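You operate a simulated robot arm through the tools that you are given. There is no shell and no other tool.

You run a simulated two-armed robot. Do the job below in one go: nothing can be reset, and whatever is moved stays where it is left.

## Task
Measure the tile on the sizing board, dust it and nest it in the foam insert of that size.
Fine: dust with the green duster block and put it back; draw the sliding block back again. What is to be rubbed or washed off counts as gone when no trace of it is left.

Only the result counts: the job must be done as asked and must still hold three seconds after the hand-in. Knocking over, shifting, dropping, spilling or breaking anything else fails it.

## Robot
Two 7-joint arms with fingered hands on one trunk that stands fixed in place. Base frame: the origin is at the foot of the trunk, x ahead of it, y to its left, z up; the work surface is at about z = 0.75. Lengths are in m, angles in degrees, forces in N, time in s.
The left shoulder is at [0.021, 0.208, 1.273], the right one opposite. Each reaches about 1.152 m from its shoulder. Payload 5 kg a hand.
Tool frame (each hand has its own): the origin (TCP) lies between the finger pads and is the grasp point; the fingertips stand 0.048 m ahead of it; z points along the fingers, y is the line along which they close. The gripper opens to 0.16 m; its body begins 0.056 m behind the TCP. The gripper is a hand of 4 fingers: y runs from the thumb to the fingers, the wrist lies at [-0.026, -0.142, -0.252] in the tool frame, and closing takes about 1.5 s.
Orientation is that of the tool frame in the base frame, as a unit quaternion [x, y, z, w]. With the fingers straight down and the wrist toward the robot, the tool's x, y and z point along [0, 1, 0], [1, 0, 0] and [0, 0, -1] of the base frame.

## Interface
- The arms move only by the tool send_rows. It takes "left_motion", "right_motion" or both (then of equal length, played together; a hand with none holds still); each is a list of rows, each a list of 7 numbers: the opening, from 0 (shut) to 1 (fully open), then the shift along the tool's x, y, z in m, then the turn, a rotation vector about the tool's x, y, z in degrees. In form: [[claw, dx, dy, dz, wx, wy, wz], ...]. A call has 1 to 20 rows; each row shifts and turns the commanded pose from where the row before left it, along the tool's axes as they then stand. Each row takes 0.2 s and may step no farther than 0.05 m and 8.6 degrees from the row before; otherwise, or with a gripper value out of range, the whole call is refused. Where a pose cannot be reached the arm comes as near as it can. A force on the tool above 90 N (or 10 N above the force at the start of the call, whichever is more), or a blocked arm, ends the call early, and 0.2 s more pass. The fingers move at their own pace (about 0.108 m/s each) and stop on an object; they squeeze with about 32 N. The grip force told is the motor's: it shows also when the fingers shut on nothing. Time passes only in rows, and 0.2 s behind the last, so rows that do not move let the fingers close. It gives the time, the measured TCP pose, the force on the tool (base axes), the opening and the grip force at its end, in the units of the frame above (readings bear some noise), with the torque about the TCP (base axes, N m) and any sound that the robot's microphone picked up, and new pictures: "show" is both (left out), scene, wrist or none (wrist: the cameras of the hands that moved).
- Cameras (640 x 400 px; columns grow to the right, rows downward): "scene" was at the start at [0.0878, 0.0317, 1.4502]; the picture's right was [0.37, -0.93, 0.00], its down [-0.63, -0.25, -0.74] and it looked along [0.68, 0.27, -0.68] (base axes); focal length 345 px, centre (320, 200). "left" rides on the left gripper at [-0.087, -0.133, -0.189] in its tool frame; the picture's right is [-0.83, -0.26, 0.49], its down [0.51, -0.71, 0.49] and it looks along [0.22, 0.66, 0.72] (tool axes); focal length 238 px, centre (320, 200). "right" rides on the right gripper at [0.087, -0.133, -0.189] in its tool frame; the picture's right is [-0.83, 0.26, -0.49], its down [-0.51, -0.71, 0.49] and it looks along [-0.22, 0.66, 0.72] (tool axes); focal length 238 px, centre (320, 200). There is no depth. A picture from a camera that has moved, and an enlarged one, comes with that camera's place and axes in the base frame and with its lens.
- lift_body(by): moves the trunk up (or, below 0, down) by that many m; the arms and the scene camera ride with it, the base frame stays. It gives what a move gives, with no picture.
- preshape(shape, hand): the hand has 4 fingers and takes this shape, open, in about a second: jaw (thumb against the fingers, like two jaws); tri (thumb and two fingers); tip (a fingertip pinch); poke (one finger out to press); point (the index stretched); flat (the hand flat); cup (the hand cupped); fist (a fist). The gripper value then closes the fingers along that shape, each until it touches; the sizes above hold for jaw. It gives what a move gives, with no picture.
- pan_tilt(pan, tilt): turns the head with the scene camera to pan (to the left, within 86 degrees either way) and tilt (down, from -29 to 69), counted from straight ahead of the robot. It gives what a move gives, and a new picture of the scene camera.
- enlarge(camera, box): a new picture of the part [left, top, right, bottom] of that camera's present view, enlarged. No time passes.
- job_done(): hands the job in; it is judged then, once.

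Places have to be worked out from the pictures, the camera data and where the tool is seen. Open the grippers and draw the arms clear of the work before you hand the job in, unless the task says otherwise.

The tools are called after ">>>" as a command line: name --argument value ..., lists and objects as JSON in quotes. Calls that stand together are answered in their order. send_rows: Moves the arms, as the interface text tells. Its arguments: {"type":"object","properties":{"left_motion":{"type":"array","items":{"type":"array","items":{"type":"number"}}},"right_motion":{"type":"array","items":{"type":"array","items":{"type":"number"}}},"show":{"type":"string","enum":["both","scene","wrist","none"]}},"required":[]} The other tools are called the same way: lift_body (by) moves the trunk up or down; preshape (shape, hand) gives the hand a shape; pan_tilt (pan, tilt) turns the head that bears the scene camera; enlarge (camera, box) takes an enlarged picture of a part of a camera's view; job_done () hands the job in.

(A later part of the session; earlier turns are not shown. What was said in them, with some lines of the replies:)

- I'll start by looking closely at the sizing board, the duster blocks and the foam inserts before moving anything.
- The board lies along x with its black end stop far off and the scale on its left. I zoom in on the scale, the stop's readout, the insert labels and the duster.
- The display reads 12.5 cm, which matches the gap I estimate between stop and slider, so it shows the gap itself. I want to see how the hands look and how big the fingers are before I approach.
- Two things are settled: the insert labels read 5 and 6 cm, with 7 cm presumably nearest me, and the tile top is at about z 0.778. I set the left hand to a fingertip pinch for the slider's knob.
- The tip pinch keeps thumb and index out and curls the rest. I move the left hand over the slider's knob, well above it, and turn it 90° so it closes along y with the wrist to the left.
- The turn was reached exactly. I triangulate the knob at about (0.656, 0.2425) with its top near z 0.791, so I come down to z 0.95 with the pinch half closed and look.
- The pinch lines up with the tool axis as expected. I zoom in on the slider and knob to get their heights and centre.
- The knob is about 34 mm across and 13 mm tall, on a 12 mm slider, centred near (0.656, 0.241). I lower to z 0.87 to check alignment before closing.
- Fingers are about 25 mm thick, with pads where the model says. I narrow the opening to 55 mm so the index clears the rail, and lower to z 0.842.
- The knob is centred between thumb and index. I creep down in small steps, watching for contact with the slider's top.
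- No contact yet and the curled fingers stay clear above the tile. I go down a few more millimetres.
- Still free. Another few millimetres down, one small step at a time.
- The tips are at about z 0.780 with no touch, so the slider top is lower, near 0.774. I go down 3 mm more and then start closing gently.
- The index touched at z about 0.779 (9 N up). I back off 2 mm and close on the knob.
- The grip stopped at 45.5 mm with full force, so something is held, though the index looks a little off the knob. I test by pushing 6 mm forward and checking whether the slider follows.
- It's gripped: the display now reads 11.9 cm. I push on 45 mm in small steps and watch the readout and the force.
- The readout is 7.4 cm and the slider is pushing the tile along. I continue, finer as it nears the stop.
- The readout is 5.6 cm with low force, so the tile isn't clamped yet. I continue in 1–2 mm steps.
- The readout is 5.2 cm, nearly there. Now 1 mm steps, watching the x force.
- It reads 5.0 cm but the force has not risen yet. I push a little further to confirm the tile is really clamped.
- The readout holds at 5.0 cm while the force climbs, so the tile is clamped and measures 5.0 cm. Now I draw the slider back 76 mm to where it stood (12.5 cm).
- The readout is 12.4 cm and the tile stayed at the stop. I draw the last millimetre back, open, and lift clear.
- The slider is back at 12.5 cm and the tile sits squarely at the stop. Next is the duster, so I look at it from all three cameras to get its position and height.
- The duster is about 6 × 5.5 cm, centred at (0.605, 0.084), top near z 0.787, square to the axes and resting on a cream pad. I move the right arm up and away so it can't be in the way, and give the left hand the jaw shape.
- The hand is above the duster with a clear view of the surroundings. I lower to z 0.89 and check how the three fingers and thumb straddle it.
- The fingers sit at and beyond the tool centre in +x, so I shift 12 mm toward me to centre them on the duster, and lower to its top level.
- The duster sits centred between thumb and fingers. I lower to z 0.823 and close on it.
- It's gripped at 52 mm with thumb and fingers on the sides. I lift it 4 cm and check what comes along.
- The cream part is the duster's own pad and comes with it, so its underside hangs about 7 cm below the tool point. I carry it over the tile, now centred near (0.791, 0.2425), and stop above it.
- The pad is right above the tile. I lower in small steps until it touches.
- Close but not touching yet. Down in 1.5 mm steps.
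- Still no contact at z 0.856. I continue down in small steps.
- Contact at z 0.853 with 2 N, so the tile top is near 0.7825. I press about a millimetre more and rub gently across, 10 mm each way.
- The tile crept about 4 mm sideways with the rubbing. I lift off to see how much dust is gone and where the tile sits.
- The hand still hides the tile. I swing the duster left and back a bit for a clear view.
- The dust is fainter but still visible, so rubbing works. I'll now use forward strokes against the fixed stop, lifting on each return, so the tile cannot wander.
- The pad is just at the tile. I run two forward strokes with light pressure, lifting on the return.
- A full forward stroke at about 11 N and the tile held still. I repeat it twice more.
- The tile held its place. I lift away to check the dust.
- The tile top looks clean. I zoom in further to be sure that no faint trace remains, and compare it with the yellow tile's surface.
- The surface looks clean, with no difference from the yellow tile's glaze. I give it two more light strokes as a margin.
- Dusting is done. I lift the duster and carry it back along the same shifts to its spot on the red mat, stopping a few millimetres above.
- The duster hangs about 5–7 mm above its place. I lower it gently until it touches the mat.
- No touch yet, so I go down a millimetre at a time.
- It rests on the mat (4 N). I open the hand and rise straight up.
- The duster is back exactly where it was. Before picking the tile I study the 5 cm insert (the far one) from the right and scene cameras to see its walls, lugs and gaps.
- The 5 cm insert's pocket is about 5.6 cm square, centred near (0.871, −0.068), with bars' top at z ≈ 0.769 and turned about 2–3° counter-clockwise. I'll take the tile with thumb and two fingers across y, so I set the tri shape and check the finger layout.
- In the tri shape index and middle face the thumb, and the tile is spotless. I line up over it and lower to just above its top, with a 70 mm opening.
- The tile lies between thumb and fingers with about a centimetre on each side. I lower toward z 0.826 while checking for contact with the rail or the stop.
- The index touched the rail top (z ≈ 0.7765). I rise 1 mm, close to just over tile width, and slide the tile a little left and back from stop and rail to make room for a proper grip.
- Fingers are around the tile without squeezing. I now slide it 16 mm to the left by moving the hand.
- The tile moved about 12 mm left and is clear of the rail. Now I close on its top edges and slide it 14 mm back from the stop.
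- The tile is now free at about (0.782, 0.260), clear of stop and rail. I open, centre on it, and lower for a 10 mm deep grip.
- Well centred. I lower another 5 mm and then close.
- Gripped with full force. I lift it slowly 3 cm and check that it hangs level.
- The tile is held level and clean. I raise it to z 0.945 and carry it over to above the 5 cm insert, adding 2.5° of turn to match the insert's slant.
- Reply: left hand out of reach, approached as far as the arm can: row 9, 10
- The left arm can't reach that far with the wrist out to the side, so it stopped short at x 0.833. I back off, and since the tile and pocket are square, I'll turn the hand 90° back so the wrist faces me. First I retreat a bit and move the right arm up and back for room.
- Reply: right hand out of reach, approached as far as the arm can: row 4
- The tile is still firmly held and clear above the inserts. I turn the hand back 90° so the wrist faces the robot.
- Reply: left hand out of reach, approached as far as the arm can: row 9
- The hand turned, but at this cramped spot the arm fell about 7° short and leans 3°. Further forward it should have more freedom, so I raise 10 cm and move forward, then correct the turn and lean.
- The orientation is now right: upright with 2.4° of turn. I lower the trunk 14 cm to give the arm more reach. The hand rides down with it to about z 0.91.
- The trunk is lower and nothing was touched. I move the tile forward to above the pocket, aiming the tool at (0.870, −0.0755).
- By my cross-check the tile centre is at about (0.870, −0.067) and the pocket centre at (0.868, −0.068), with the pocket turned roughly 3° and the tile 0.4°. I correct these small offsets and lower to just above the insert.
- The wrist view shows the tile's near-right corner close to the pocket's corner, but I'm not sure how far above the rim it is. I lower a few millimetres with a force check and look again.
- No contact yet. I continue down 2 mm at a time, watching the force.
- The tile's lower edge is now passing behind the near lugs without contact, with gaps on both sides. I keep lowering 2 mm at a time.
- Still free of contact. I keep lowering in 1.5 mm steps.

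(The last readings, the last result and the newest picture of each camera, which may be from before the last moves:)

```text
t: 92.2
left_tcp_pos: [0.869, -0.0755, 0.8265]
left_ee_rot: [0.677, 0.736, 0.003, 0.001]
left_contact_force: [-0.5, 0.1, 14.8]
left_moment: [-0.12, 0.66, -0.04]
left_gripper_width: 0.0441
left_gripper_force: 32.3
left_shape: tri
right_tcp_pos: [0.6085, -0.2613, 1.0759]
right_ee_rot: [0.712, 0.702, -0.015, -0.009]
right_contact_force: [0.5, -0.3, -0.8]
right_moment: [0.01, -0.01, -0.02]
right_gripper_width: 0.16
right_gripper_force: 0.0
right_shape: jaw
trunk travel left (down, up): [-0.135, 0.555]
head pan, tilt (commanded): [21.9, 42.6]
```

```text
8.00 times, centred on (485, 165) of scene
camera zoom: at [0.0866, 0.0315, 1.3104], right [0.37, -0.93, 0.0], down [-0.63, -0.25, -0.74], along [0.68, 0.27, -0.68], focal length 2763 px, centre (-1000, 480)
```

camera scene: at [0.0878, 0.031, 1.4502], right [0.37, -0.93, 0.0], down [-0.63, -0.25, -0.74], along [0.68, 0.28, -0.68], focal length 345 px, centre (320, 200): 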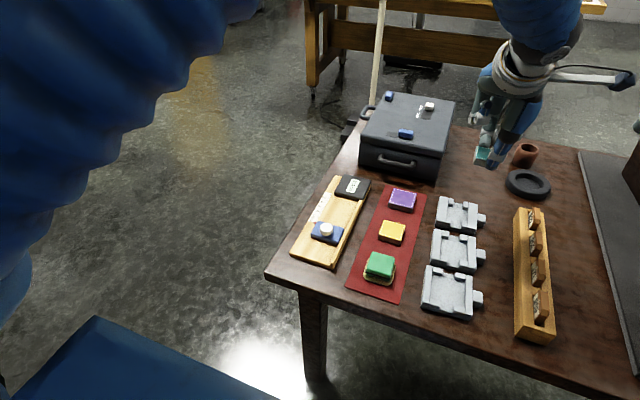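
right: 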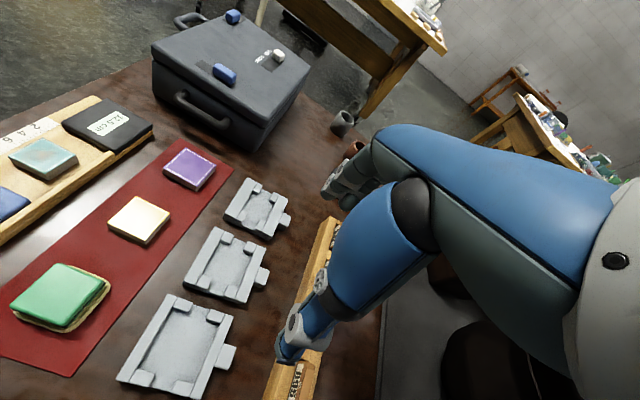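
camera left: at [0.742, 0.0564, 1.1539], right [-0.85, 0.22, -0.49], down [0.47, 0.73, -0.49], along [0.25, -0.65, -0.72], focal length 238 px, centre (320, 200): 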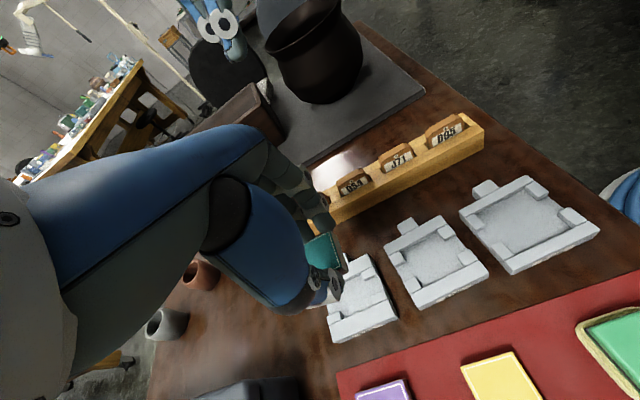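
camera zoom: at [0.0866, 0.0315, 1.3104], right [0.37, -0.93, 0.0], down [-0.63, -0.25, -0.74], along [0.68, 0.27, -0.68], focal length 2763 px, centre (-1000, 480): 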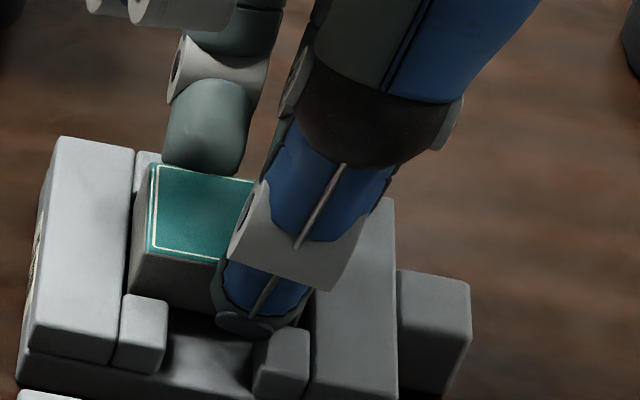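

The thumb tip has just touched the near-right lug (load 45 mm behind the tool point), so the rim is at z ≈ 0.778 and the tile's lower 6 mm is inside the pocket with gaps all round. I rise 2 mm to unload the thumb and open slowly so the tile slides down between the fingers.

>>> send_rows --left_motion '[[0.25, 0, 0, -0.0025, 0, 0, 0], [0.25, 0, 0, 0, 0, 0, 0]]' --show "none"

>>> send_rows --left_motion '[[0.27, 0, 0, 0, 0, 0, 0], [0.275, 0, 0, 0, 0, 0, 0], [0.28, 0, 0, 0, 0, 0, 0], [0.285, 0, 0, 0, 0, 0, 0], [0.29, 0, 0, 0, 0, 0, 0], [0.3, 0, 0, 0, 0, 0, 0], [0.31, 0, 0, 0, 0, 0, 0]]' --show "none"

>>> enlarge --camera "left" --box '[310, 200, 390, 285]'

>>> enlarge --camera "scene" --box '[455, 140, 515, 190]'

```text
t: 92.8
left_tcp_pos: [0.8671, -0.0745, 0.8263]
left_ee_rot: [0.676, 0.737, 0.001, -0.002]
left_contact_force: [1.0, 0.9, 7.3]
left_moment: [-0.11, 0.27, -0.01]
left_gripper_width: 0.0443
left_gripper_force: 32.0
left_shape: tri
right_tcp_pos: [0.6084, -0.2612, 1.078]
right_ee_rot: [0.712, 0.702, -0.014, -0.008]
right_contact_force: [-0.2, 0.4, -0.3]
right_moment: [0.02, -0.02, 0.04]
right_gripper_width: 0.1602
right_gripper_force: 0.1
right_shape: jaw
trunk travel left (down, up): [-0.135, 0.555]
head pan, tilt (commanded): [21.9, 42.6]
```

```text
t: 94.4
left_tcp_pos: [0.8683, -0.0747, 0.8262]
left_ee_rot: [0.676, 0.737, 0.001, -0.002]
left_contact_force: [0.5, -0.4, 3.1]
left_moment: [-0.02, 0.07, -0.01]
left_gripper_width: 0.0491
left_gripper_force: 0.0
left_shape: tri
right_tcp_pos: [0.6098, -0.2607, 1.0773]
right_ee_rot: [0.712, 0.702, -0.015, -0.009]
right_contact_force: [-0.4, -0.2, 0.2]
right_moment: [0.01, 0.0, 0.01]
right_gripper_width: 0.1598
right_gripper_force: 0.1
right_shape: jaw
trunk travel left (down, up): [-0.135, 0.555]
head pan, tilt (commanded): [21.9, 42.6]
```

```text
4.71 times, centred on (350, 242) of left
camera zoom: at [0.7439, -0.1739, 1.0139], right [-0.19, -0.85, -0.49], down [-0.75, 0.45, -0.49], along [0.63, 0.28, -0.72], focal length 1122 px, centre (179, 0)
```

zoom: 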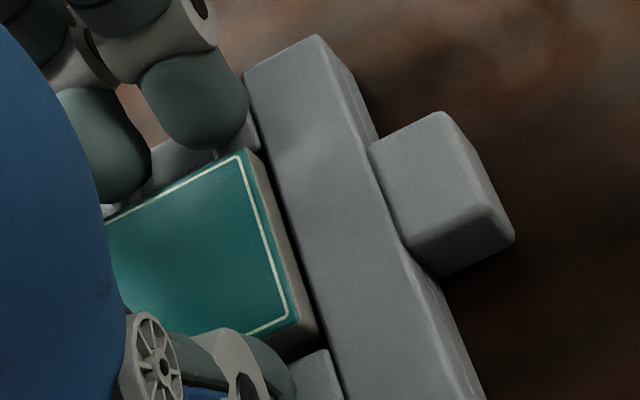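

```text
8.00 times, centred on (485, 165) of scene
camera zoom: at [0.0875, 0.0313, 1.3102], right [0.37, -0.93, 0.0], down [-0.63, -0.25, -0.74], along [0.68, 0.27, -0.68], focal length 2763 px, centre (-1000, 480)
```

zoom: 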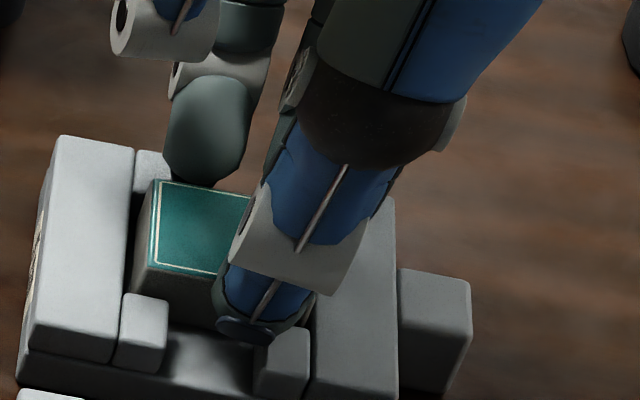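

The tile has slid down into the pocket and is no longer gripped. I rise slowly straight up, then open further once clear.

>>> send_rows --left_motion '[[0.31, 0, 0, -0.002, 0, 0, 0], [0.32, 0, 0, -0.003, 0, 0, 0], [0.33, 0, 0, -0.005, 0, 0, 0], [0.36, 0, 0, -0.01, 0, 0, 0], [0.4, 0, 0, -0.02, 0, 0, 0], [0.4, 0, 0, -0.03, 0, 0, 0], [0.4, 0, 0, -0.03, 0, 0, 0], [0.4, 0, 0, 0, 0, 0, 0]]' --show "none"

>>> enlarge --camera "left" --box '[280, 200, 440, 330]'

>>> enlarge --camera "scene" --box '[445, 140, 515, 200]'

>>> enlarge --camera "right" --box '[180, 110, 270, 200]'

```text
t: 96.2
left_tcp_pos: [0.8672, -0.0748, 0.9267]
left_ee_rot: [0.676, 0.737, -0.001, -0.002]
left_contact_force: [1.0, -0.1, 0.1]
left_moment: [-0.01, 0.06, 0.0]
left_gripper_width: 0.0637
left_gripper_force: 0.0
left_shape: tri
right_tcp_pos: [0.6097, -0.2616, 1.0761]
right_ee_rot: [0.711, 0.703, -0.016, -0.009]
right_contact_force: [0.2, -0.6, 1.3]
right_moment: [0.02, 0.05, 0.04]
right_gripper_width: 0.16
right_gripper_force: 0.0
right_shape: jaw
trunk travel left (down, up): [-0.135, 0.555]
head pan, tilt (commanded): [21.9, 42.6]
```

```text
3.08 times, centred on (360, 265) of left
camera zoom: at [0.7426, -0.1743, 1.1148], right [-0.19, -0.85, -0.49], down [-0.75, 0.45, -0.49], along [0.63, 0.28, -0.72], focal length 733 px, centre (197, 0)
```

zoom: 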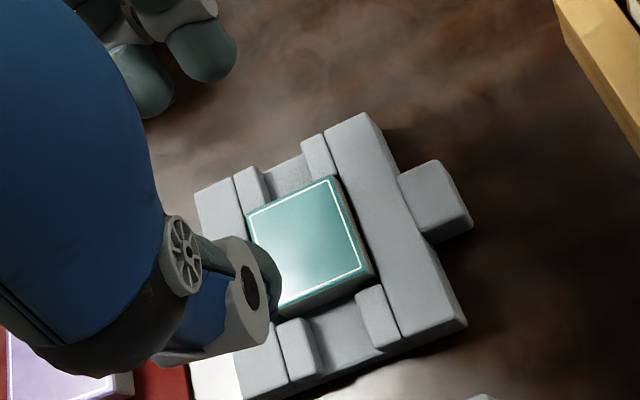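

```text
6.67 times, centred on (480, 170) of scene
camera zoom: at [0.0883, 0.0312, 1.3101], right [0.37, -0.93, 0.0], down [-0.63, -0.25, -0.74], along [0.68, 0.27, -0.68], focal length 2302 px, centre (-747, 400)
```

zoom: 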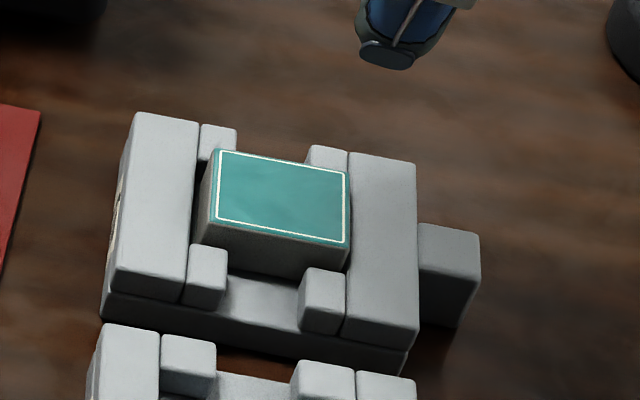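

```text
4.44 times, centred on (225, 155) of right
camera zoom: at [0.4842, -0.1723, 1.2676], right [0.26, -0.83, 0.49], down [-0.73, -0.5, -0.46], along [0.63, -0.23, -0.74], focal length 1059 px, centre (742, 400)
```

zoom: 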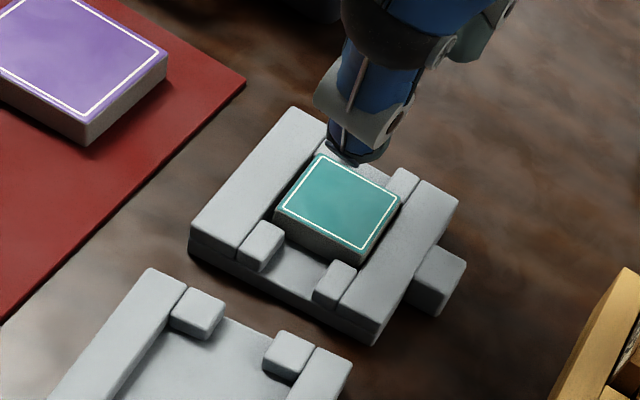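

The tile is in the 5 cm pocket. I zoom in closely to see whether it sits flat on the floor or rides on a lug.

>>> enlarge --camera "scene" --box '[462, 158, 498, 188]'

>>> enlarge --camera "left" --box '[325, 230, 395, 300]'

>>> enlarge --camera "right" --box '[210, 135, 250, 175]'

```text
13.33 times, centred on (480, 173) of scene
camera zoom: at [0.0883, 0.0312, 1.3101], right [0.37, -0.93, 0.0], down [-0.63, -0.25, -0.74], along [0.68, 0.27, -0.68], focal length 4604 px, centre (-1813, 560)
```

zoom: 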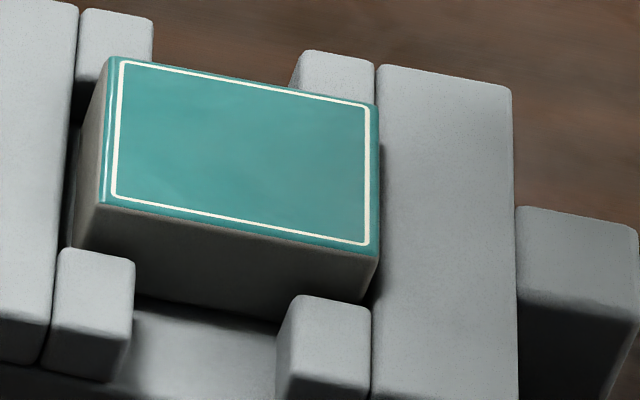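

```text
5.71 times, centred on (360, 265) of left
camera zoom: at [0.7426, -0.1743, 1.1148], right [-0.19, -0.85, -0.49], down [-0.75, 0.45, -0.49], along [0.63, 0.28, -0.72], focal length 1362 px, centre (91, -171)
```

zoom: 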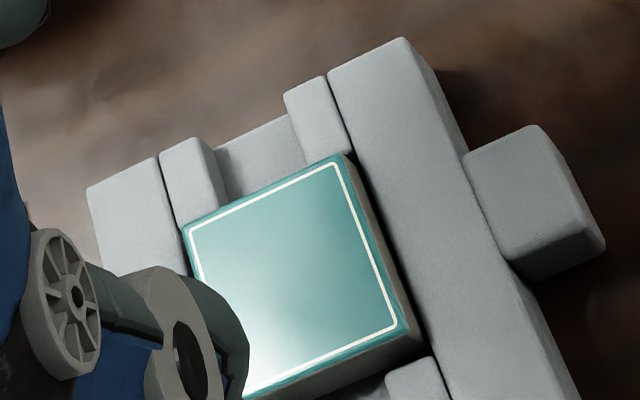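

```text
10.00 times, centred on (230, 155) of right
camera zoom: at [0.4842, -0.1723, 1.2676], right [0.26, -0.83, 0.49], down [-0.73, -0.5, -0.46], along [0.63, -0.23, -0.74], focal length 2384 px, centre (1220, 650)
```

zoom: 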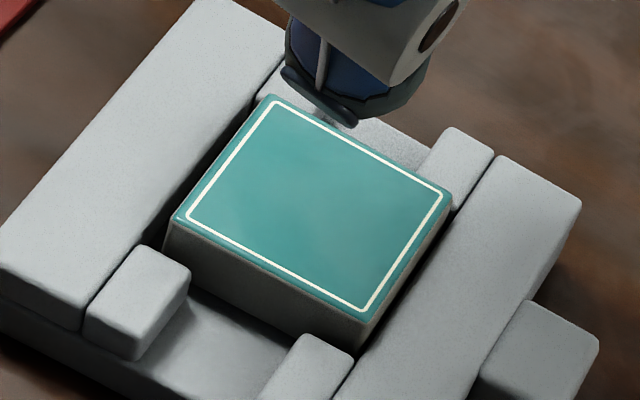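

The tile looks level inside the pocket, but I want to know how deep it should sit. I measure the lug height on the neighbouring empty insert and look again from the side.

>>> enlarge --camera "scene" --box '[440, 185, 500, 235]'

>>> enlarge --camera "right" --box '[155, 160, 235, 230]'

```text
8.00 times, centred on (470, 210) of scene
camera zoom: at [0.0883, 0.0312, 1.3101], right [0.37, -0.93, 0.0], down [-0.63, -0.25, -0.74], along [0.68, 0.27, -0.68], focal length 2763 px, centre (-880, 120)
```

zoom: 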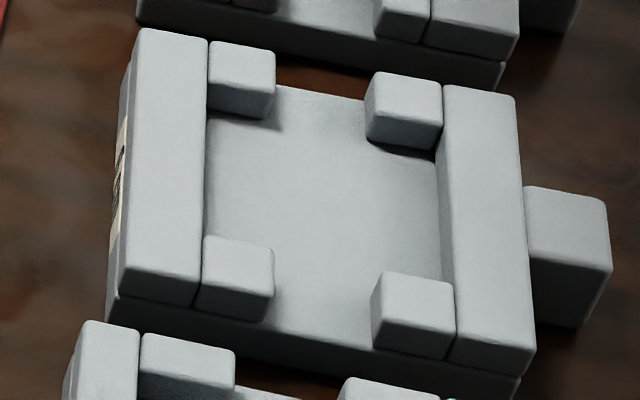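

```text
5.71 times, centred on (195, 195) of right
camera zoom: at [0.4842, -0.1723, 1.2676], right [0.26, -0.83, 0.49], down [-0.73, -0.5, -0.46], along [0.63, -0.23, -0.74], focal length 1362 px, centre (1034, 229)
```

zoom: 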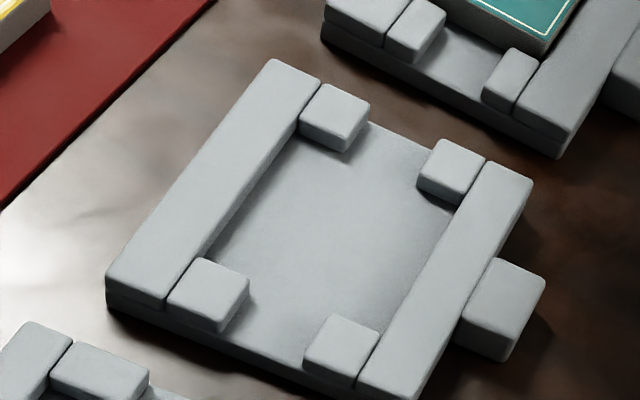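

I zoom right in on a lug of the empty 6 cm insert and on the yellow tile to compare lug height with tile thickness.

>>> enlarge --camera "scene" --box '[456, 188, 484, 206]'

>>> enlarge --camera "scene" --box '[465, 170, 495, 190]'

>>> enlarge --camera "right" --box '[208, 150, 240, 180]'

```text
16.00 times, centred on (470, 197) of scene
camera zoom: at [0.0883, 0.0312, 1.3101], right [0.37, -0.93, 0.0], down [-0.63, -0.25, -0.74], along [0.68, 0.27, -0.68], focal length 5525 px, centre (-2080, 248)
```

zoom: 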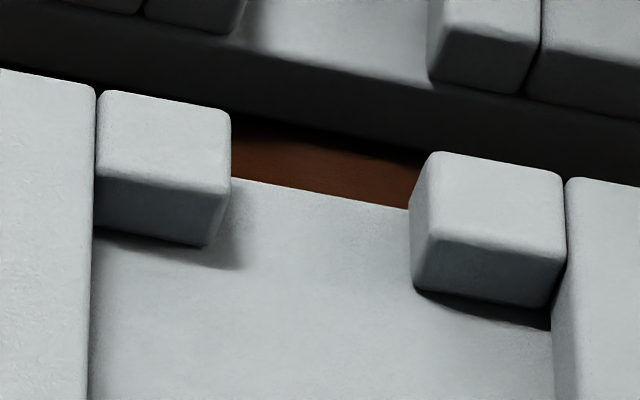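

```text
16.00 times, centred on (480, 180) of scene
camera zoom: at [0.0883, 0.0312, 1.3101], right [0.37, -0.93, 0.0], down [-0.63, -0.25, -0.74], along [0.68, 0.27, -0.68], focal length 5525 px, centre (-2240, 520)
```

zoom: 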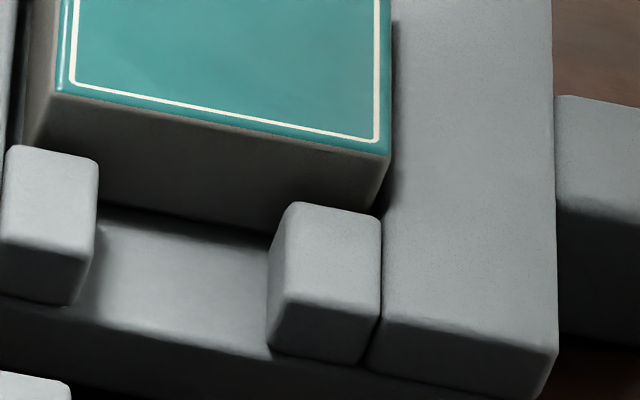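

```text
13.33 times, centred on (224, 165) of right
camera zoom: at [0.4842, -0.1723, 1.2676], right [0.26, -0.83, 0.49], down [-0.73, -0.5, -0.46], along [0.63, -0.23, -0.74], focal length 3178 px, centre (1600, 667)
```

zoom: 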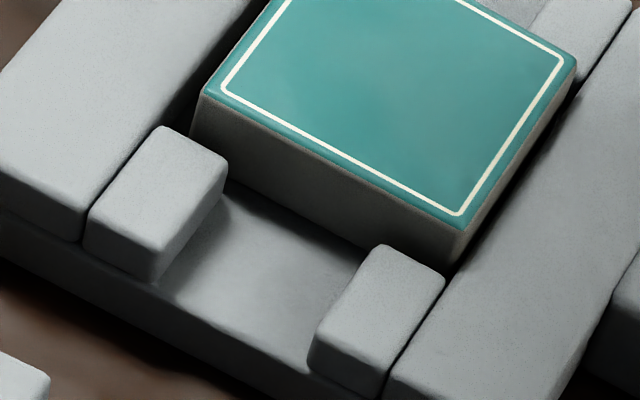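

The lugs are about 12 mm tall and the tile about 17 mm thick, so it should stand some 5 mm proud. To be sure it's bottomed, I close the fingertips together and press gently on the tile's middle.

>>> send_rows --left_motion '[[0.2, 0.003, 0, 0, 0, 0, 0], [0.1, 0, 0, 0.02, 0, 0, 0], [0.02, 0, 0, 0.02, 0, 0, 0], [0.02, 0, 0, 0.015, 0, 0, 0], [0.02, 0, 0, 0.01, 0, 0, 0], [0.02, 0, 0, 0, 0, 0, 0]]' --show "none"

>>> enlarge --camera "scene" --box '[455, 130, 515, 190]'

>>> enlarge --camera "left" --box '[260, 180, 400, 300]'

```text
t: 97.6
left_tcp_pos: [0.8681, -0.0724, 0.8602]
left_ee_rot: [0.676, 0.737, 0.002, -0.001]
left_contact_force: [-0.3, -1.2, -0.5]
left_moment: [0.02, 0.0, 0.01]
left_gripper_width: 0.0037
left_gripper_force: 0.2
left_shape: tri
right_tcp_pos: [0.6092, -0.2612, 1.0766]
right_ee_rot: [0.712, 0.702, -0.015, -0.008]
right_contact_force: [0.2, 0.2, 0.5]
right_moment: [-0.01, 0.01, -0.01]
right_gripper_width: 0.1598
right_gripper_force: 0.0
right_shape: jaw
trunk travel left (down, up): [-0.135, 0.555]
head pan, tilt (commanded): [21.9, 42.6]
```

```text
6.67 times, centred on (485, 160) of scene
camera zoom: at [0.0877, 0.0313, 1.3103], right [0.37, -0.93, 0.0], down [-0.63, -0.25, -0.74], along [0.68, 0.27, -0.68], focal length 2302 px, centre (-780, 467)
```

zoom: 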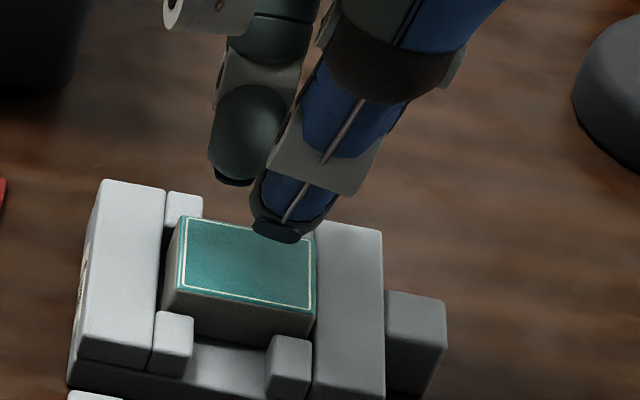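

```text
3.33 times, centred on (330, 240) of left
camera zoom: at [0.7438, -0.1713, 1.0475], right [-0.19, -0.85, -0.49], down [-0.75, 0.45, -0.49], along [0.63, 0.28, -0.72], focal length 794 px, centre (287, 67)
```

zoom: 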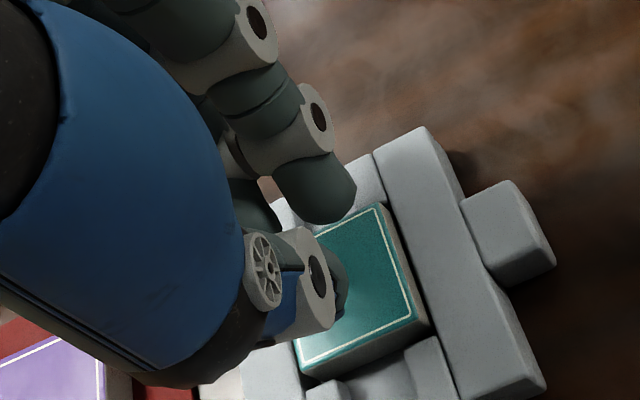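

The fingertips are together above the tile. I lower toward it, then creep down for the touch.

>>> send_rows --left_motion '[[0.02, 0, 0, 0.01, 0, 0, 0], [0.02, 0, 0, 0.008, 0, 0, 0], [0.02, 0, 0, 0.004, 0, 0, 0], [0.02, 0, 0, 0, 0, 0, 0]]' --show "none"

>>> send_rows --left_motion '[[0.02, 0, 0, 0.002, 0, 0, 0], [0.02, 0, 0, 0, 0, 0, 0]]' --show "none"

>>> send_rows --left_motion '[[0.02, 0, 0, 0.002, 0, 0, 0], [0.02, 0, 0, 0, 0, 0, 0]]' --show "none"

>>> enlarge --camera "scene" --box '[455, 130, 515, 190]'

```text
t: 98.6
left_tcp_pos: [0.8681, -0.0714, 0.8371]
left_ee_rot: [0.676, 0.737, 0.001, -0.001]
left_contact_force: [0.3, -0.8, -0.9]
left_moment: [-0.01, 0.02, 0.0]
left_gripper_width: 0.0033
left_gripper_force: 0.0
left_shape: tri
right_tcp_pos: [0.6094, -0.2613, 1.0764]
right_ee_rot: [0.712, 0.702, -0.016, -0.009]
right_contact_force: [-1.0, 0.9, 0.0]
right_moment: [0.01, 0.0, 0.01]
right_gripper_width: 0.1602
right_gripper_force: 0.1
right_shape: jaw
trunk travel left (down, up): [-0.135, 0.555]
head pan, tilt (commanded): [21.9, 42.6]
```

```text
t: 99.2
left_tcp_pos: [0.8681, -0.0699, 0.8374]
left_ee_rot: [0.676, 0.737, 0.001, -0.001]
left_contact_force: [0.1, -0.7, -0.5]
left_moment: [0.0, 0.02, 0.0]
left_gripper_width: 0.0034
left_gripper_force: 0.1
left_shape: tri
right_tcp_pos: [0.6094, -0.26, 1.0756]
right_ee_rot: [0.712, 0.702, -0.014, -0.009]
right_contact_force: [0.1, 1.0, -0.1]
right_moment: [0.0, -0.03, 0.0]
right_gripper_width: 0.1596
right_gripper_force: 0.1
right_shape: jaw
trunk travel left (down, up): [-0.135, 0.555]
head pan, tilt (commanded): [21.9, 42.6]
```

```text
t: 99.8
left_tcp_pos: [0.8678, -0.0713, 0.8351]
left_ee_rot: [0.676, 0.737, 0.001, -0.001]
left_contact_force: [0.1, 0.3, 0.1]
left_moment: [-0.04, -0.02, 0.0]
left_gripper_width: 0.0035
left_gripper_force: 0.0
left_shape: tri
right_tcp_pos: [0.6089, -0.2614, 1.0766]
right_ee_rot: [0.712, 0.702, -0.015, -0.009]
right_contact_force: [-0.1, 0.7, 0.0]
right_moment: [-0.04, 0.02, 0.0]
right_gripper_width: 0.16
right_gripper_force: 0.0
right_shape: jaw
trunk travel left (down, up): [-0.135, 0.555]
head pan, tilt (commanded): [21.9, 42.6]
```

```text
6.67 times, centred on (485, 160) of scene
camera zoom: at [0.0877, 0.0313, 1.3102], right [0.37, -0.93, 0.0], down [-0.63, -0.25, -0.74], along [0.68, 0.27, -0.68], focal length 2302 px, centre (-780, 467)
```

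zoom: 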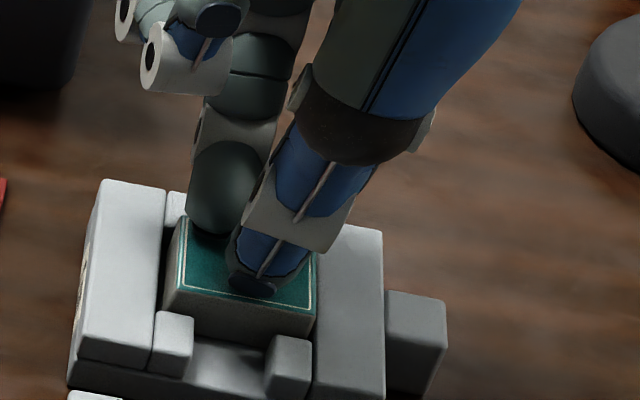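

Not touching yet at z 0.835. I continue in 2 mm steps.

>>> send_rows --left_motion '[[0.02, 0, 0, 0.002, 0, 0, 0], [0.02, 0, 0, 0, 0, 0, 0]]' --show "none"

>>> send_rows --left_motion '[[0.02, 0, 0, 0.002, 0, 0, 0], [0.02, 0, 0, 0, 0, 0, 0]]' --show "none"

>>> send_rows --left_motion '[[0.02, 0, 0, 0.0015, 0, 0, 0], [0.02, 0, 0, 0, 0, 0, 0]]' --show "none"

```text
t: 100.4
left_tcp_pos: [0.868, -0.0718, 0.8348]
left_ee_rot: [0.676, 0.737, 0.002, -0.001]
left_contact_force: [-2.0, 0.3, 11.4]
left_moment: [-0.08, 0.3, -0.01]
left_gripper_width: 0.0035
left_gripper_force: 0.1
left_shape: tri
right_tcp_pos: [0.6083, -0.2601, 1.0756]
right_ee_rot: [0.712, 0.702, -0.015, -0.009]
right_contact_force: [0.2, 0.2, 0.0]
right_moment: [-0.02, -0.03, 0.05]
right_gripper_width: 0.1598
right_gripper_force: 0.0
right_shape: jaw
trunk travel left (down, up): [-0.135, 0.555]
head pan, tilt (commanded): [21.9, 42.6]
```

```text
t: 101.0
left_tcp_pos: [0.8686, -0.072, 0.834]
left_ee_rot: [0.676, 0.737, 0.002, 0.001]
left_contact_force: [-4.6, -0.2, 24.5]
left_moment: [-0.17, 0.7, -0.01]
left_gripper_width: 0.0039
left_gripper_force: 0.0
left_shape: tri
right_tcp_pos: [0.6079, -0.2606, 1.0778]
right_ee_rot: [0.712, 0.702, -0.014, -0.008]
right_contact_force: [0.1, 0.6, 0.1]
right_moment: [-0.03, 0.01, 0.0]
right_gripper_width: 0.16
right_gripper_force: 0.1
right_shape: jaw
trunk travel left (down, up): [-0.135, 0.555]
head pan, tilt (commanded): [21.9, 42.6]
```

```text
t: 101.6
left_tcp_pos: [0.8687, -0.071, 0.8338]
left_ee_rot: [0.676, 0.737, 0.004, 0.002]
left_contact_force: [-5.5, 0.3, 38.3]
left_moment: [-0.27, 0.99, -0.02]
left_gripper_width: 0.0038
left_gripper_force: 0.1
left_shape: tri
right_tcp_pos: [0.6063, -0.2619, 1.078]
right_ee_rot: [0.713, 0.701, -0.014, -0.008]
right_contact_force: [-0.2, 0.0, -1.3]
right_moment: [0.0, -0.02, -0.01]
right_gripper_width: 0.16
right_gripper_force: 0.1
right_shape: jaw
trunk travel left (down, up): [-0.135, 0.555]
head pan, tilt (commanded): [21.9, 42.6]
```

The thumb tip presses on the tile's near side with 38 N and it doesn't give, so that side is bottomed. I check the far side the same way, by lifting, shifting 30 mm forward and touching again.

>>> send_rows --left_motion '[[0.02, 0, 0, -0.006, 0, 0, 0], [0.02, 0, 0, -0.006, 0, 0, 0], [0.02, 0.002, 0.015, 0, 0, 0, 0], [0.02, 0.002, 0.018, 0, 0, 0, 0], [0.02, 0, 0, 0, 0, 0, 0]]' --show "none"

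>>> enlarge --camera "scene" --box '[455, 130, 515, 190]'

>>> enlarge --camera "left" --box '[260, 180, 400, 300]'

```text
t: 102.8
left_tcp_pos: [0.9034, -0.0658, 0.8401]
left_ee_rot: [0.676, 0.737, 0.002, -0.001]
left_contact_force: [-0.3, 0.4, 0.1]
left_moment: [0.01, -0.04, -0.02]
left_gripper_width: 0.0034
left_gripper_force: 0.0
left_shape: tri
right_tcp_pos: [0.6089, -0.2608, 1.0764]
right_ee_rot: [0.712, 0.702, -0.015, -0.008]
right_contact_force: [0.1, 0.1, 0.3]
right_moment: [0.01, 0.01, -0.01]
right_gripper_width: 0.1597
right_gripper_force: 0.0
right_shape: jaw
trunk travel left (down, up): [-0.135, 0.555]
head pan, tilt (commanded): [21.9, 42.6]
```

```text
6.67 times, centred on (485, 160) of scene
camera zoom: at [0.0873, 0.0313, 1.3103], right [0.37, -0.93, 0.0], down [-0.63, -0.25, -0.74], along [0.68, 0.27, -0.68], focal length 2302 px, centre (-780, 467)
```

zoom: 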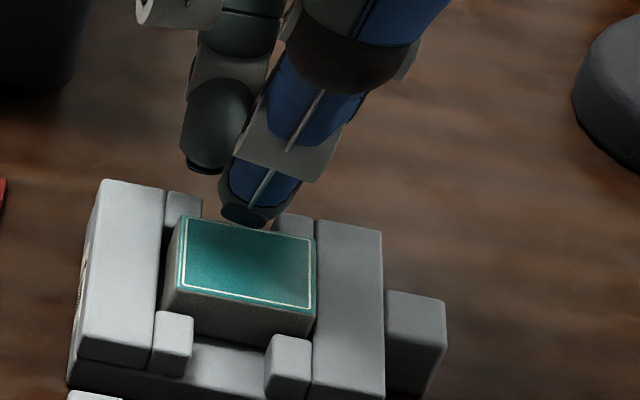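

```text
3.33 times, centred on (330, 240) of left
camera zoom: at [0.7788, -0.1638, 1.0279], right [-0.19, -0.85, -0.49], down [-0.75, 0.45, -0.49], along [0.63, 0.28, -0.72], focal length 794 px, centre (287, 67)
```

zoom: 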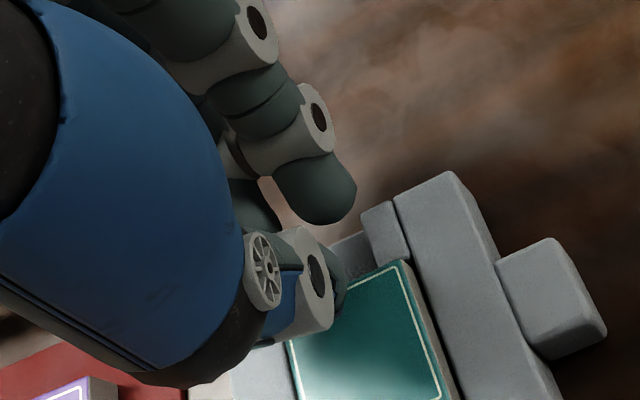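

The thumb is over the far half of the tile. I lower in small steps until it touches.

>>> send_rows --left_motion '[[0.02, 0, 0, 0.003, 0, 0, 0], [0.02, 0, 0, 0, 0, 0, 0]]' --show "none"

>>> send_rows --left_motion '[[0.02, 0, 0, 0.0015, 0, 0, 0], [0.02, 0, 0, 0, 0, 0, 0]]' --show "none"

>>> send_rows --left_motion '[[0.02, 0, 0, 0.0015, 0, 0, 0], [0.02, 0, 0, 0, 0, 0, 0]]' --show "none"

```text
t: 103.4
left_tcp_pos: [0.9014, -0.0651, 0.8381]
left_ee_rot: [0.676, 0.737, 0.001, -0.002]
left_contact_force: [-0.4, 0.1, 0.6]
left_moment: [0.03, 0.0, -0.03]
left_gripper_width: 0.0031
left_gripper_force: 0.1
left_shape: tri
right_tcp_pos: [0.6083, -0.2617, 1.0756]
right_ee_rot: [0.712, 0.702, -0.015, -0.009]
right_contact_force: [-0.2, 0.4, -0.1]
right_moment: [-0.02, -0.01, 0.01]
right_gripper_width: 0.1598
right_gripper_force: 0.0
right_shape: jaw
trunk travel left (down, up): [-0.135, 0.555]
head pan, tilt (commanded): [21.9, 42.6]
```

```text
t: 104.0
left_tcp_pos: [0.9028, -0.065, 0.8355]
left_ee_rot: [0.677, 0.736, 0.0, -0.001]
left_contact_force: [-0.1, 0.1, 0.0]
left_moment: [0.0, 0.0, 0.01]
left_gripper_width: 0.0033
left_gripper_force: 0.1
left_shape: tri
right_tcp_pos: [0.6088, -0.2608, 1.0769]
right_ee_rot: [0.711, 0.703, -0.016, -0.009]
right_contact_force: [0.3, 0.8, 0.1]
right_moment: [-0.03, -0.02, 0.01]
right_gripper_width: 0.1599
right_gripper_force: 0.0
right_shape: jaw
trunk travel left (down, up): [-0.135, 0.555]
head pan, tilt (commanded): [21.9, 42.6]
```

```text
t: 104.6
left_tcp_pos: [0.9012, -0.0651, 0.836]
left_ee_rot: [0.676, 0.737, 0.0, 0.0]
left_contact_force: [0.5, -0.4, 0.0]
left_moment: [-0.03, -0.04, -0.04]
left_gripper_width: 0.0033
left_gripper_force: 0.0
left_shape: tri
right_tcp_pos: [0.6084, -0.2615, 1.076]
right_ee_rot: [0.712, 0.702, -0.014, -0.009]
right_contact_force: [-0.2, -0.2, 0.3]
right_moment: [0.01, -0.01, 0.02]
right_gripper_width: 0.1599
right_gripper_force: 0.1
right_shape: jaw
trunk travel left (down, up): [-0.135, 0.555]
head pan, tilt (commanded): [21.9, 42.6]
```

No touch yet at z ≈ 0.8355. A little further in 1 mm steps.

>>> send_rows --left_motion '[[0.02, 0, 0, 0.001, 0, 0, 0], [0.02, 0, 0, 0, 0, 0, 0]]' --show "none"

>>> send_rows --left_motion '[[0.02, 0, 0, 0.001, 0, 0, 0], [0.02, 0, 0, 0, 0, 0, 0]]' --show "none"

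>>> send_rows --left_motion '[[0.02, 0, 0, 0.001, 0, 0, 0], [0.02, 0, 0, 0, 0, 0, 0]]' --show "none"

```text
t: 105.2
left_tcp_pos: [0.9008, -0.0658, 0.8344]
left_ee_rot: [0.676, 0.737, 0.002, -0.001]
left_contact_force: [-0.5, 0.6, 3.5]
left_moment: [-0.02, 0.07, -0.03]
left_gripper_width: 0.0034
left_gripper_force: 0.1
left_shape: tri
right_tcp_pos: [0.6092, -0.2621, 1.0758]
right_ee_rot: [0.712, 0.702, -0.014, -0.008]
right_contact_force: [0.0, 0.6, 0.7]
right_moment: [-0.01, 0.0, 0.01]
right_gripper_width: 0.1601
right_gripper_force: 0.0
right_shape: jaw
trunk travel left (down, up): [-0.135, 0.555]
head pan, tilt (commanded): [21.9, 42.6]
```

```text
t: 105.8
left_tcp_pos: [0.9003, -0.0646, 0.8344]
left_ee_rot: [0.676, 0.737, 0.002, -0.001]
left_contact_force: [0.5, 0.7, 6.9]
left_moment: [-0.02, 0.13, 0.0]
left_gripper_width: 0.0036
left_gripper_force: 0.0
left_shape: tri
right_tcp_pos: [0.6083, -0.2608, 1.0761]
right_ee_rot: [0.712, 0.702, -0.014, -0.009]
right_contact_force: [0.1, 0.4, 0.4]
right_moment: [-0.01, 0.03, 0.03]
right_gripper_width: 0.16
right_gripper_force: 0.1
right_shape: jaw
trunk travel left (down, up): [-0.135, 0.555]
head pan, tilt (commanded): [21.9, 42.6]
```

```text
t: 106.4
left_tcp_pos: [0.9004, -0.065, 0.835]
left_ee_rot: [0.677, 0.736, 0.001, -0.001]
left_contact_force: [-1.0, -0.2, 13.1]
left_moment: [-0.11, 0.35, -0.02]
left_gripper_width: 0.0033
left_gripper_force: 0.0
left_shape: tri
right_tcp_pos: [0.6079, -0.2611, 1.0769]
right_ee_rot: [0.712, 0.702, -0.015, -0.009]
right_contact_force: [-0.5, -0.1, 0.6]
right_moment: [-0.01, -0.05, 0.0]
right_gripper_width: 0.1598
right_gripper_force: 0.1
right_shape: jaw
trunk travel left (down, up): [-0.135, 0.555]
head pan, tilt (commanded): [21.9, 42.6]
```

The far half touches at the same height (z 0.8346) and is equally firm, so the tile lies level and bottomed in the pocket. Now I rise and draw back.

>>> send_rows --left_motion '[[0.02, 0, 0, -0.01, 0, 0, 0], [0.02, 0, 0, -0.025, 0, 0, 0], [0.05, 0, -0.02, -0.025, 0, 0, 0], [0.1, 0, -0.03, -0.03, 0, 0, 0], [0.2, 0, -0.03, -0.03, 0, 0, 0], [0.4, 0, -0.03, -0.03, 0, 0, 0], [0.6, 0, 0, -0.03, 0, 0, 0], [0.6, 0, 0, 0, 0, 0, 0]]' --show "scene"

>>> enlarge --camera "scene" --box '[430, 130, 530, 230]'

>>> enlarge --camera "right" --box '[170, 110, 280, 210]'

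```text
t: 108.2
left_tcp_pos: [0.7876, -0.0736, 1.0111]
left_ee_rot: [0.676, 0.737, 0.002, -0.002]
left_contact_force: [-0.2, 0.3, -0.7]
left_moment: [0.0, -0.01, -0.02]
left_gripper_width: 0.0955
left_gripper_force: 0.0
left_shape: tri
right_tcp_pos: [0.6081, -0.2617, 1.0757]
right_ee_rot: [0.712, 0.702, -0.015, -0.008]
right_contact_force: [-0.2, 0.2, -0.5]
right_moment: [0.01, 0.03, -0.02]
right_gripper_width: 0.16
right_gripper_force: 0.1
right_shape: jaw
trunk travel left (down, up): [-0.135, 0.555]
head pan, tilt (commanded): [21.9, 42.6]
camera scene: at [0.0878, 0.0311, 1.3102], right [0.37, -0.93, 0.0], down [-0.63, -0.25, -0.74], along [0.68, 0.28, -0.68], focal length 345 px, centre (320, 200)
```

scene: 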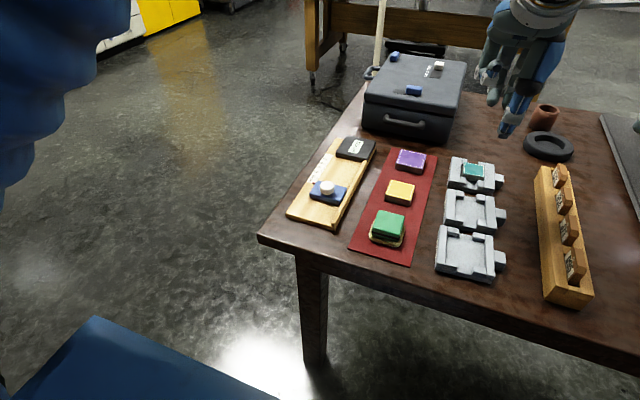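

```text
4.00 times, centred on (480, 180) of scene
camera zoom: at [0.0878, 0.0311, 1.3102], right [0.37, -0.93, 0.0], down [-0.63, -0.25, -0.74], along [0.68, 0.28, -0.68], focal length 1381 px, centre (-320, 280)
```

zoom: 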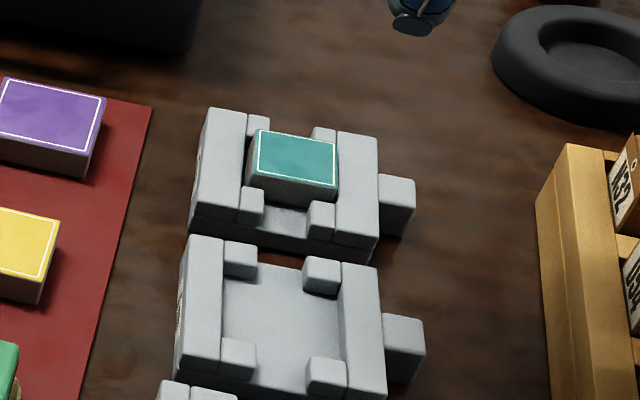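

```text
4.00 times, centred on (225, 160) of right
camera zoom: at [0.4837, -0.1725, 1.2678], right [0.26, -0.83, 0.49], down [-0.73, -0.5, -0.46], along [0.63, -0.23, -0.74], focal length 953 px, centre (700, 360)
```

zoom: 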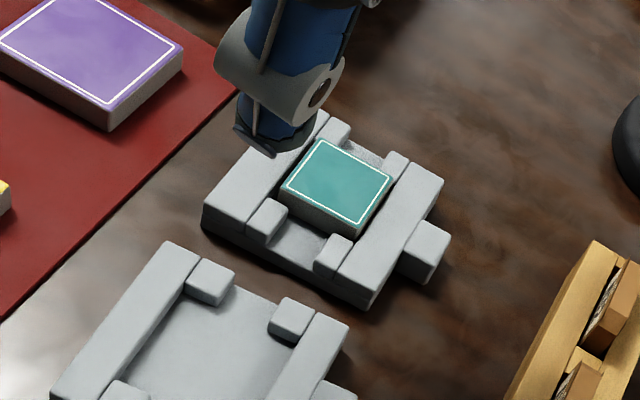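

The tile sits in the 5 cm insert and everything else looks in place. I raise the trunk back to its starting height, which also lifts the arms, and compare the scene with the earlier pictures.

>>> lift_body --by 0.14

>>> enlarge --camera "scene" --box '[430, 190, 490, 240]'

>>> enlarge --camera "scene" --box '[415, 190, 495, 325]'

>>> enlarge --camera "scene" --box '[280, 160, 440, 300]'

```text
t: 109.8
left_tcp_pos: [0.7879, -0.073, 1.1517]
left_ee_rot: [0.676, 0.737, 0.0, -0.001]
left_contact_force: [0.7, -0.8, -0.5]
left_moment: [0.03, 0.01, 0.01]
left_gripper_width: 0.0958
left_gripper_force: 0.0
left_shape: tri
right_tcp_pos: [0.6096, -0.2608, 1.2155]
right_ee_rot: [0.712, 0.702, -0.015, -0.009]
right_contact_force: [0.0, -0.6, 0.2]
right_moment: [0.04, 0.03, 0.0]
right_gripper_width: 0.16
right_gripper_force: 0.1
right_shape: jaw
trunk travel left (down, up): [-0.275, 0.415]
head pan, tilt (commanded): [21.9, 42.6]
```

```text
8.00 times, centred on (460, 215) of scene
camera zoom: at [0.088, 0.0312, 1.45], right [0.37, -0.93, 0.0], down [-0.63, -0.25, -0.74], along [0.68, 0.27, -0.68], focal length 2763 px, centre (-800, 80)
```

zoom: 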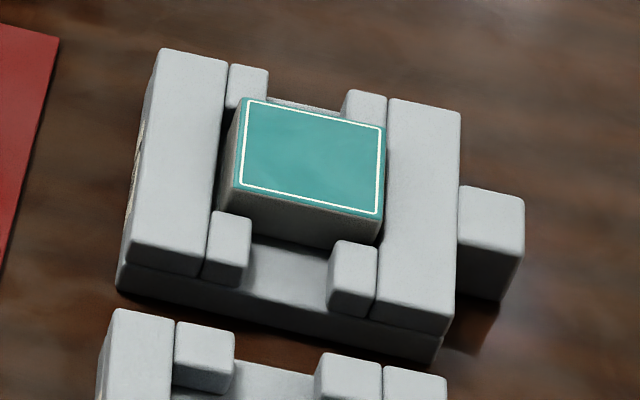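

```text
2.96 times, centred on (455, 258) of scene
camera zoom: at [0.088, 0.0312, 1.45], right [0.37, -0.93, 0.0], down [-0.63, -0.25, -0.74], along [0.68, 0.27, -0.68], focal length 1023 px, centre (-80, 30)
```

zoom: 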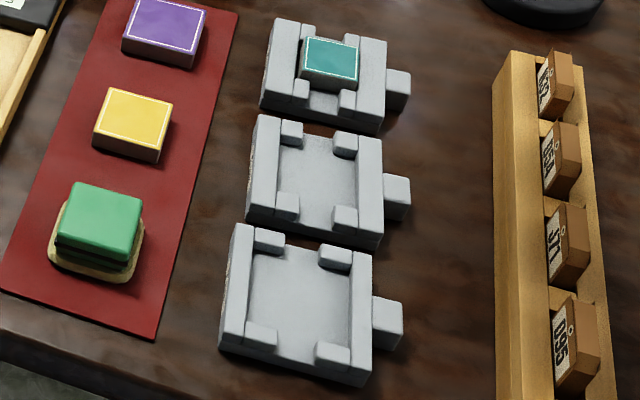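

```text
2.86 times, centred on (360, 230) of scene
camera zoom: at [0.088, 0.0312, 1.45], right [0.37, -0.93, 0.0], down [-0.63, -0.25, -0.74], along [0.68, 0.27, -0.68], focal length 987 px, centre (206, 114)
```

zoom: 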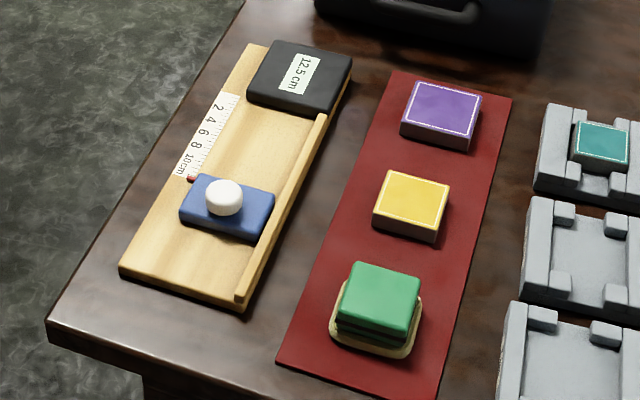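

The insert hasn't shifted, the slider stands at 12.5 cm, and the duster and all the other items are where they were. I open the left hand and draw it away to the left.

>>> send_rows --left_motion '[[0.8, 0.03, 0, -0.01, 0, 0, 0], [1, 0.045, -0.005, 0, 0, 0, 0], [1, 0.045, -0.005, 0, 0, 0, 0], [1, 0.045, -0.005, 0, 0, 0, 0], [1, 0.045, -0.005, 0, 0, 0, 0], [1, 0.045, -0.005, 0, 0, 0, 0], [1, 0.045, -0.005, 0, 0, 0, 0], [1, 0.045, -0.005, 0, 0, 0, 0], [1, 0.045, -0.005, 0, 0, 0, 0], [1, 0.045, -0.005, 0, 0, 0, 0], [1, 0.045, -0.005, 0, 0, 0, 0], [1, 0.03, 0, 0, 0, 0, 0], [1, 0, 0, 0, 0, 0, 0]]' --show "scene"

>>> enlarge --camera "scene" --box '[445, 195, 485, 230]'

>>> enlarge --camera "scene" --box '[270, 150, 590, 350]'

```text
t: 112.6
left_tcp_pos: [0.6956, 0.4296, 1.1662]
left_ee_rot: [0.676, 0.737, 0.001, -0.002]
left_contact_force: [0.7, -0.8, -0.1]
left_moment: [0.06, -0.03, -0.03]
left_gripper_width: 0.1596
left_gripper_force: 0.1
left_shape: tri
right_tcp_pos: [0.6081, -0.2615, 1.2166]
right_ee_rot: [0.712, 0.702, -0.015, -0.009]
right_contact_force: [-0.5, -0.4, 0.6]
right_moment: [0.05, -0.02, -0.02]
right_gripper_width: 0.1599
right_gripper_force: 0.2
right_shape: jaw
trunk travel left (down, up): [-0.275, 0.415]
head pan, tilt (commanded): [21.9, 42.6]
camera scene: at [0.0875, 0.0308, 1.4503], right [0.37, -0.93, 0.0], down [-0.63, -0.25, -0.74], along [0.68, 0.28, -0.68], focal length 345 px, centre (320, 200)
```

scene: 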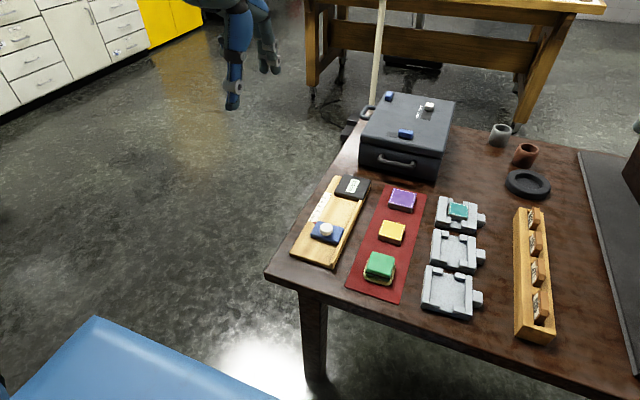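

```text
11.43 times, centred on (465, 212) of scene
camera zoom: at [0.0875, 0.0308, 1.4503], right [0.37, -0.93, 0.0], down [-0.63, -0.25, -0.74], along [0.68, 0.28, -0.68], focal length 3947 px, centre (-1337, 57)
```

zoom: 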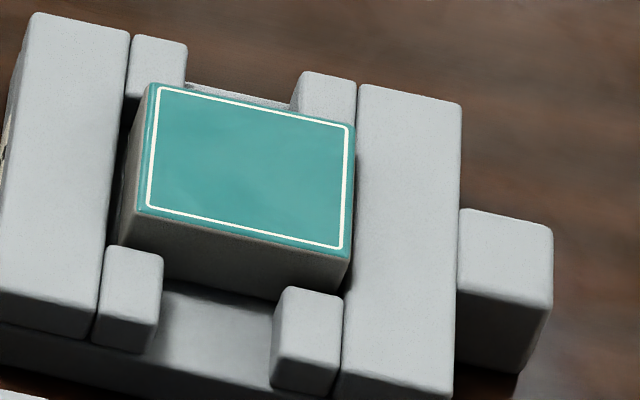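

```text
2.00 times, centred on (430, 250) of scene
camera zoom: at [0.0875, 0.0308, 1.4503], right [0.37, -0.93, 0.0], down [-0.63, -0.25, -0.74], along [0.68, 0.28, -0.68], focal length 691 px, centre (100, 100)
```

zoom: 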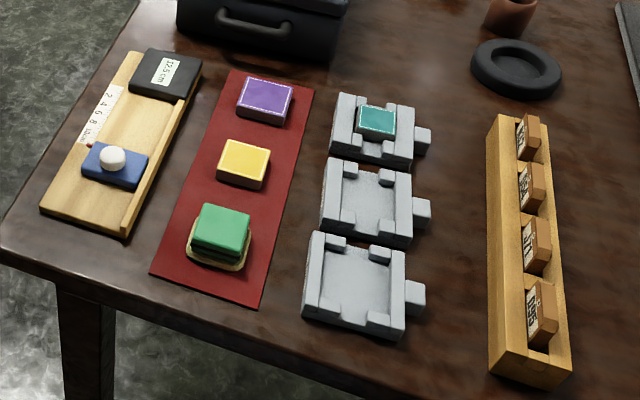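

Final check:
- **Tile:** clean, and lying level in the 5 cm insert.
- **Slider:** drawn back to 12.5 cm.
- **Duster:** back on its spot on the mat.
- **Everything else:** nothing else has moved.
- **Hands:** both are open and clear of the work.

I hand the job in.

>>> job_done

```text
The job is handed in.
```

The tile measured 5.0 cm on the sizing board. I dusted it with the green duster and nested it in the 5 cm insert, then handed the job in. I don't have the judge's result.

- **Dusting:** close-up pictures show no trace of dust left on the tile's top.
- **Nesting:** the tile slid down the last few millimetres into the pocket when I opened the fingers. Touching its near and far halves gave the same height, and both were firm, so I judge it seated. I could not see its underside directly.
- **Put back:** the green duster is on its spot on the red mat, and the sliding block is drawn back to 12.5 cm, where it started.
- **Everything else:** the insert and the other items look unmoved in before-and-after pictures. While I was lowering the tile, the left thumb pressed one of the insert's corner lugs with about 15 N; the insert did not shift.

Both hands are open and clear of the table.
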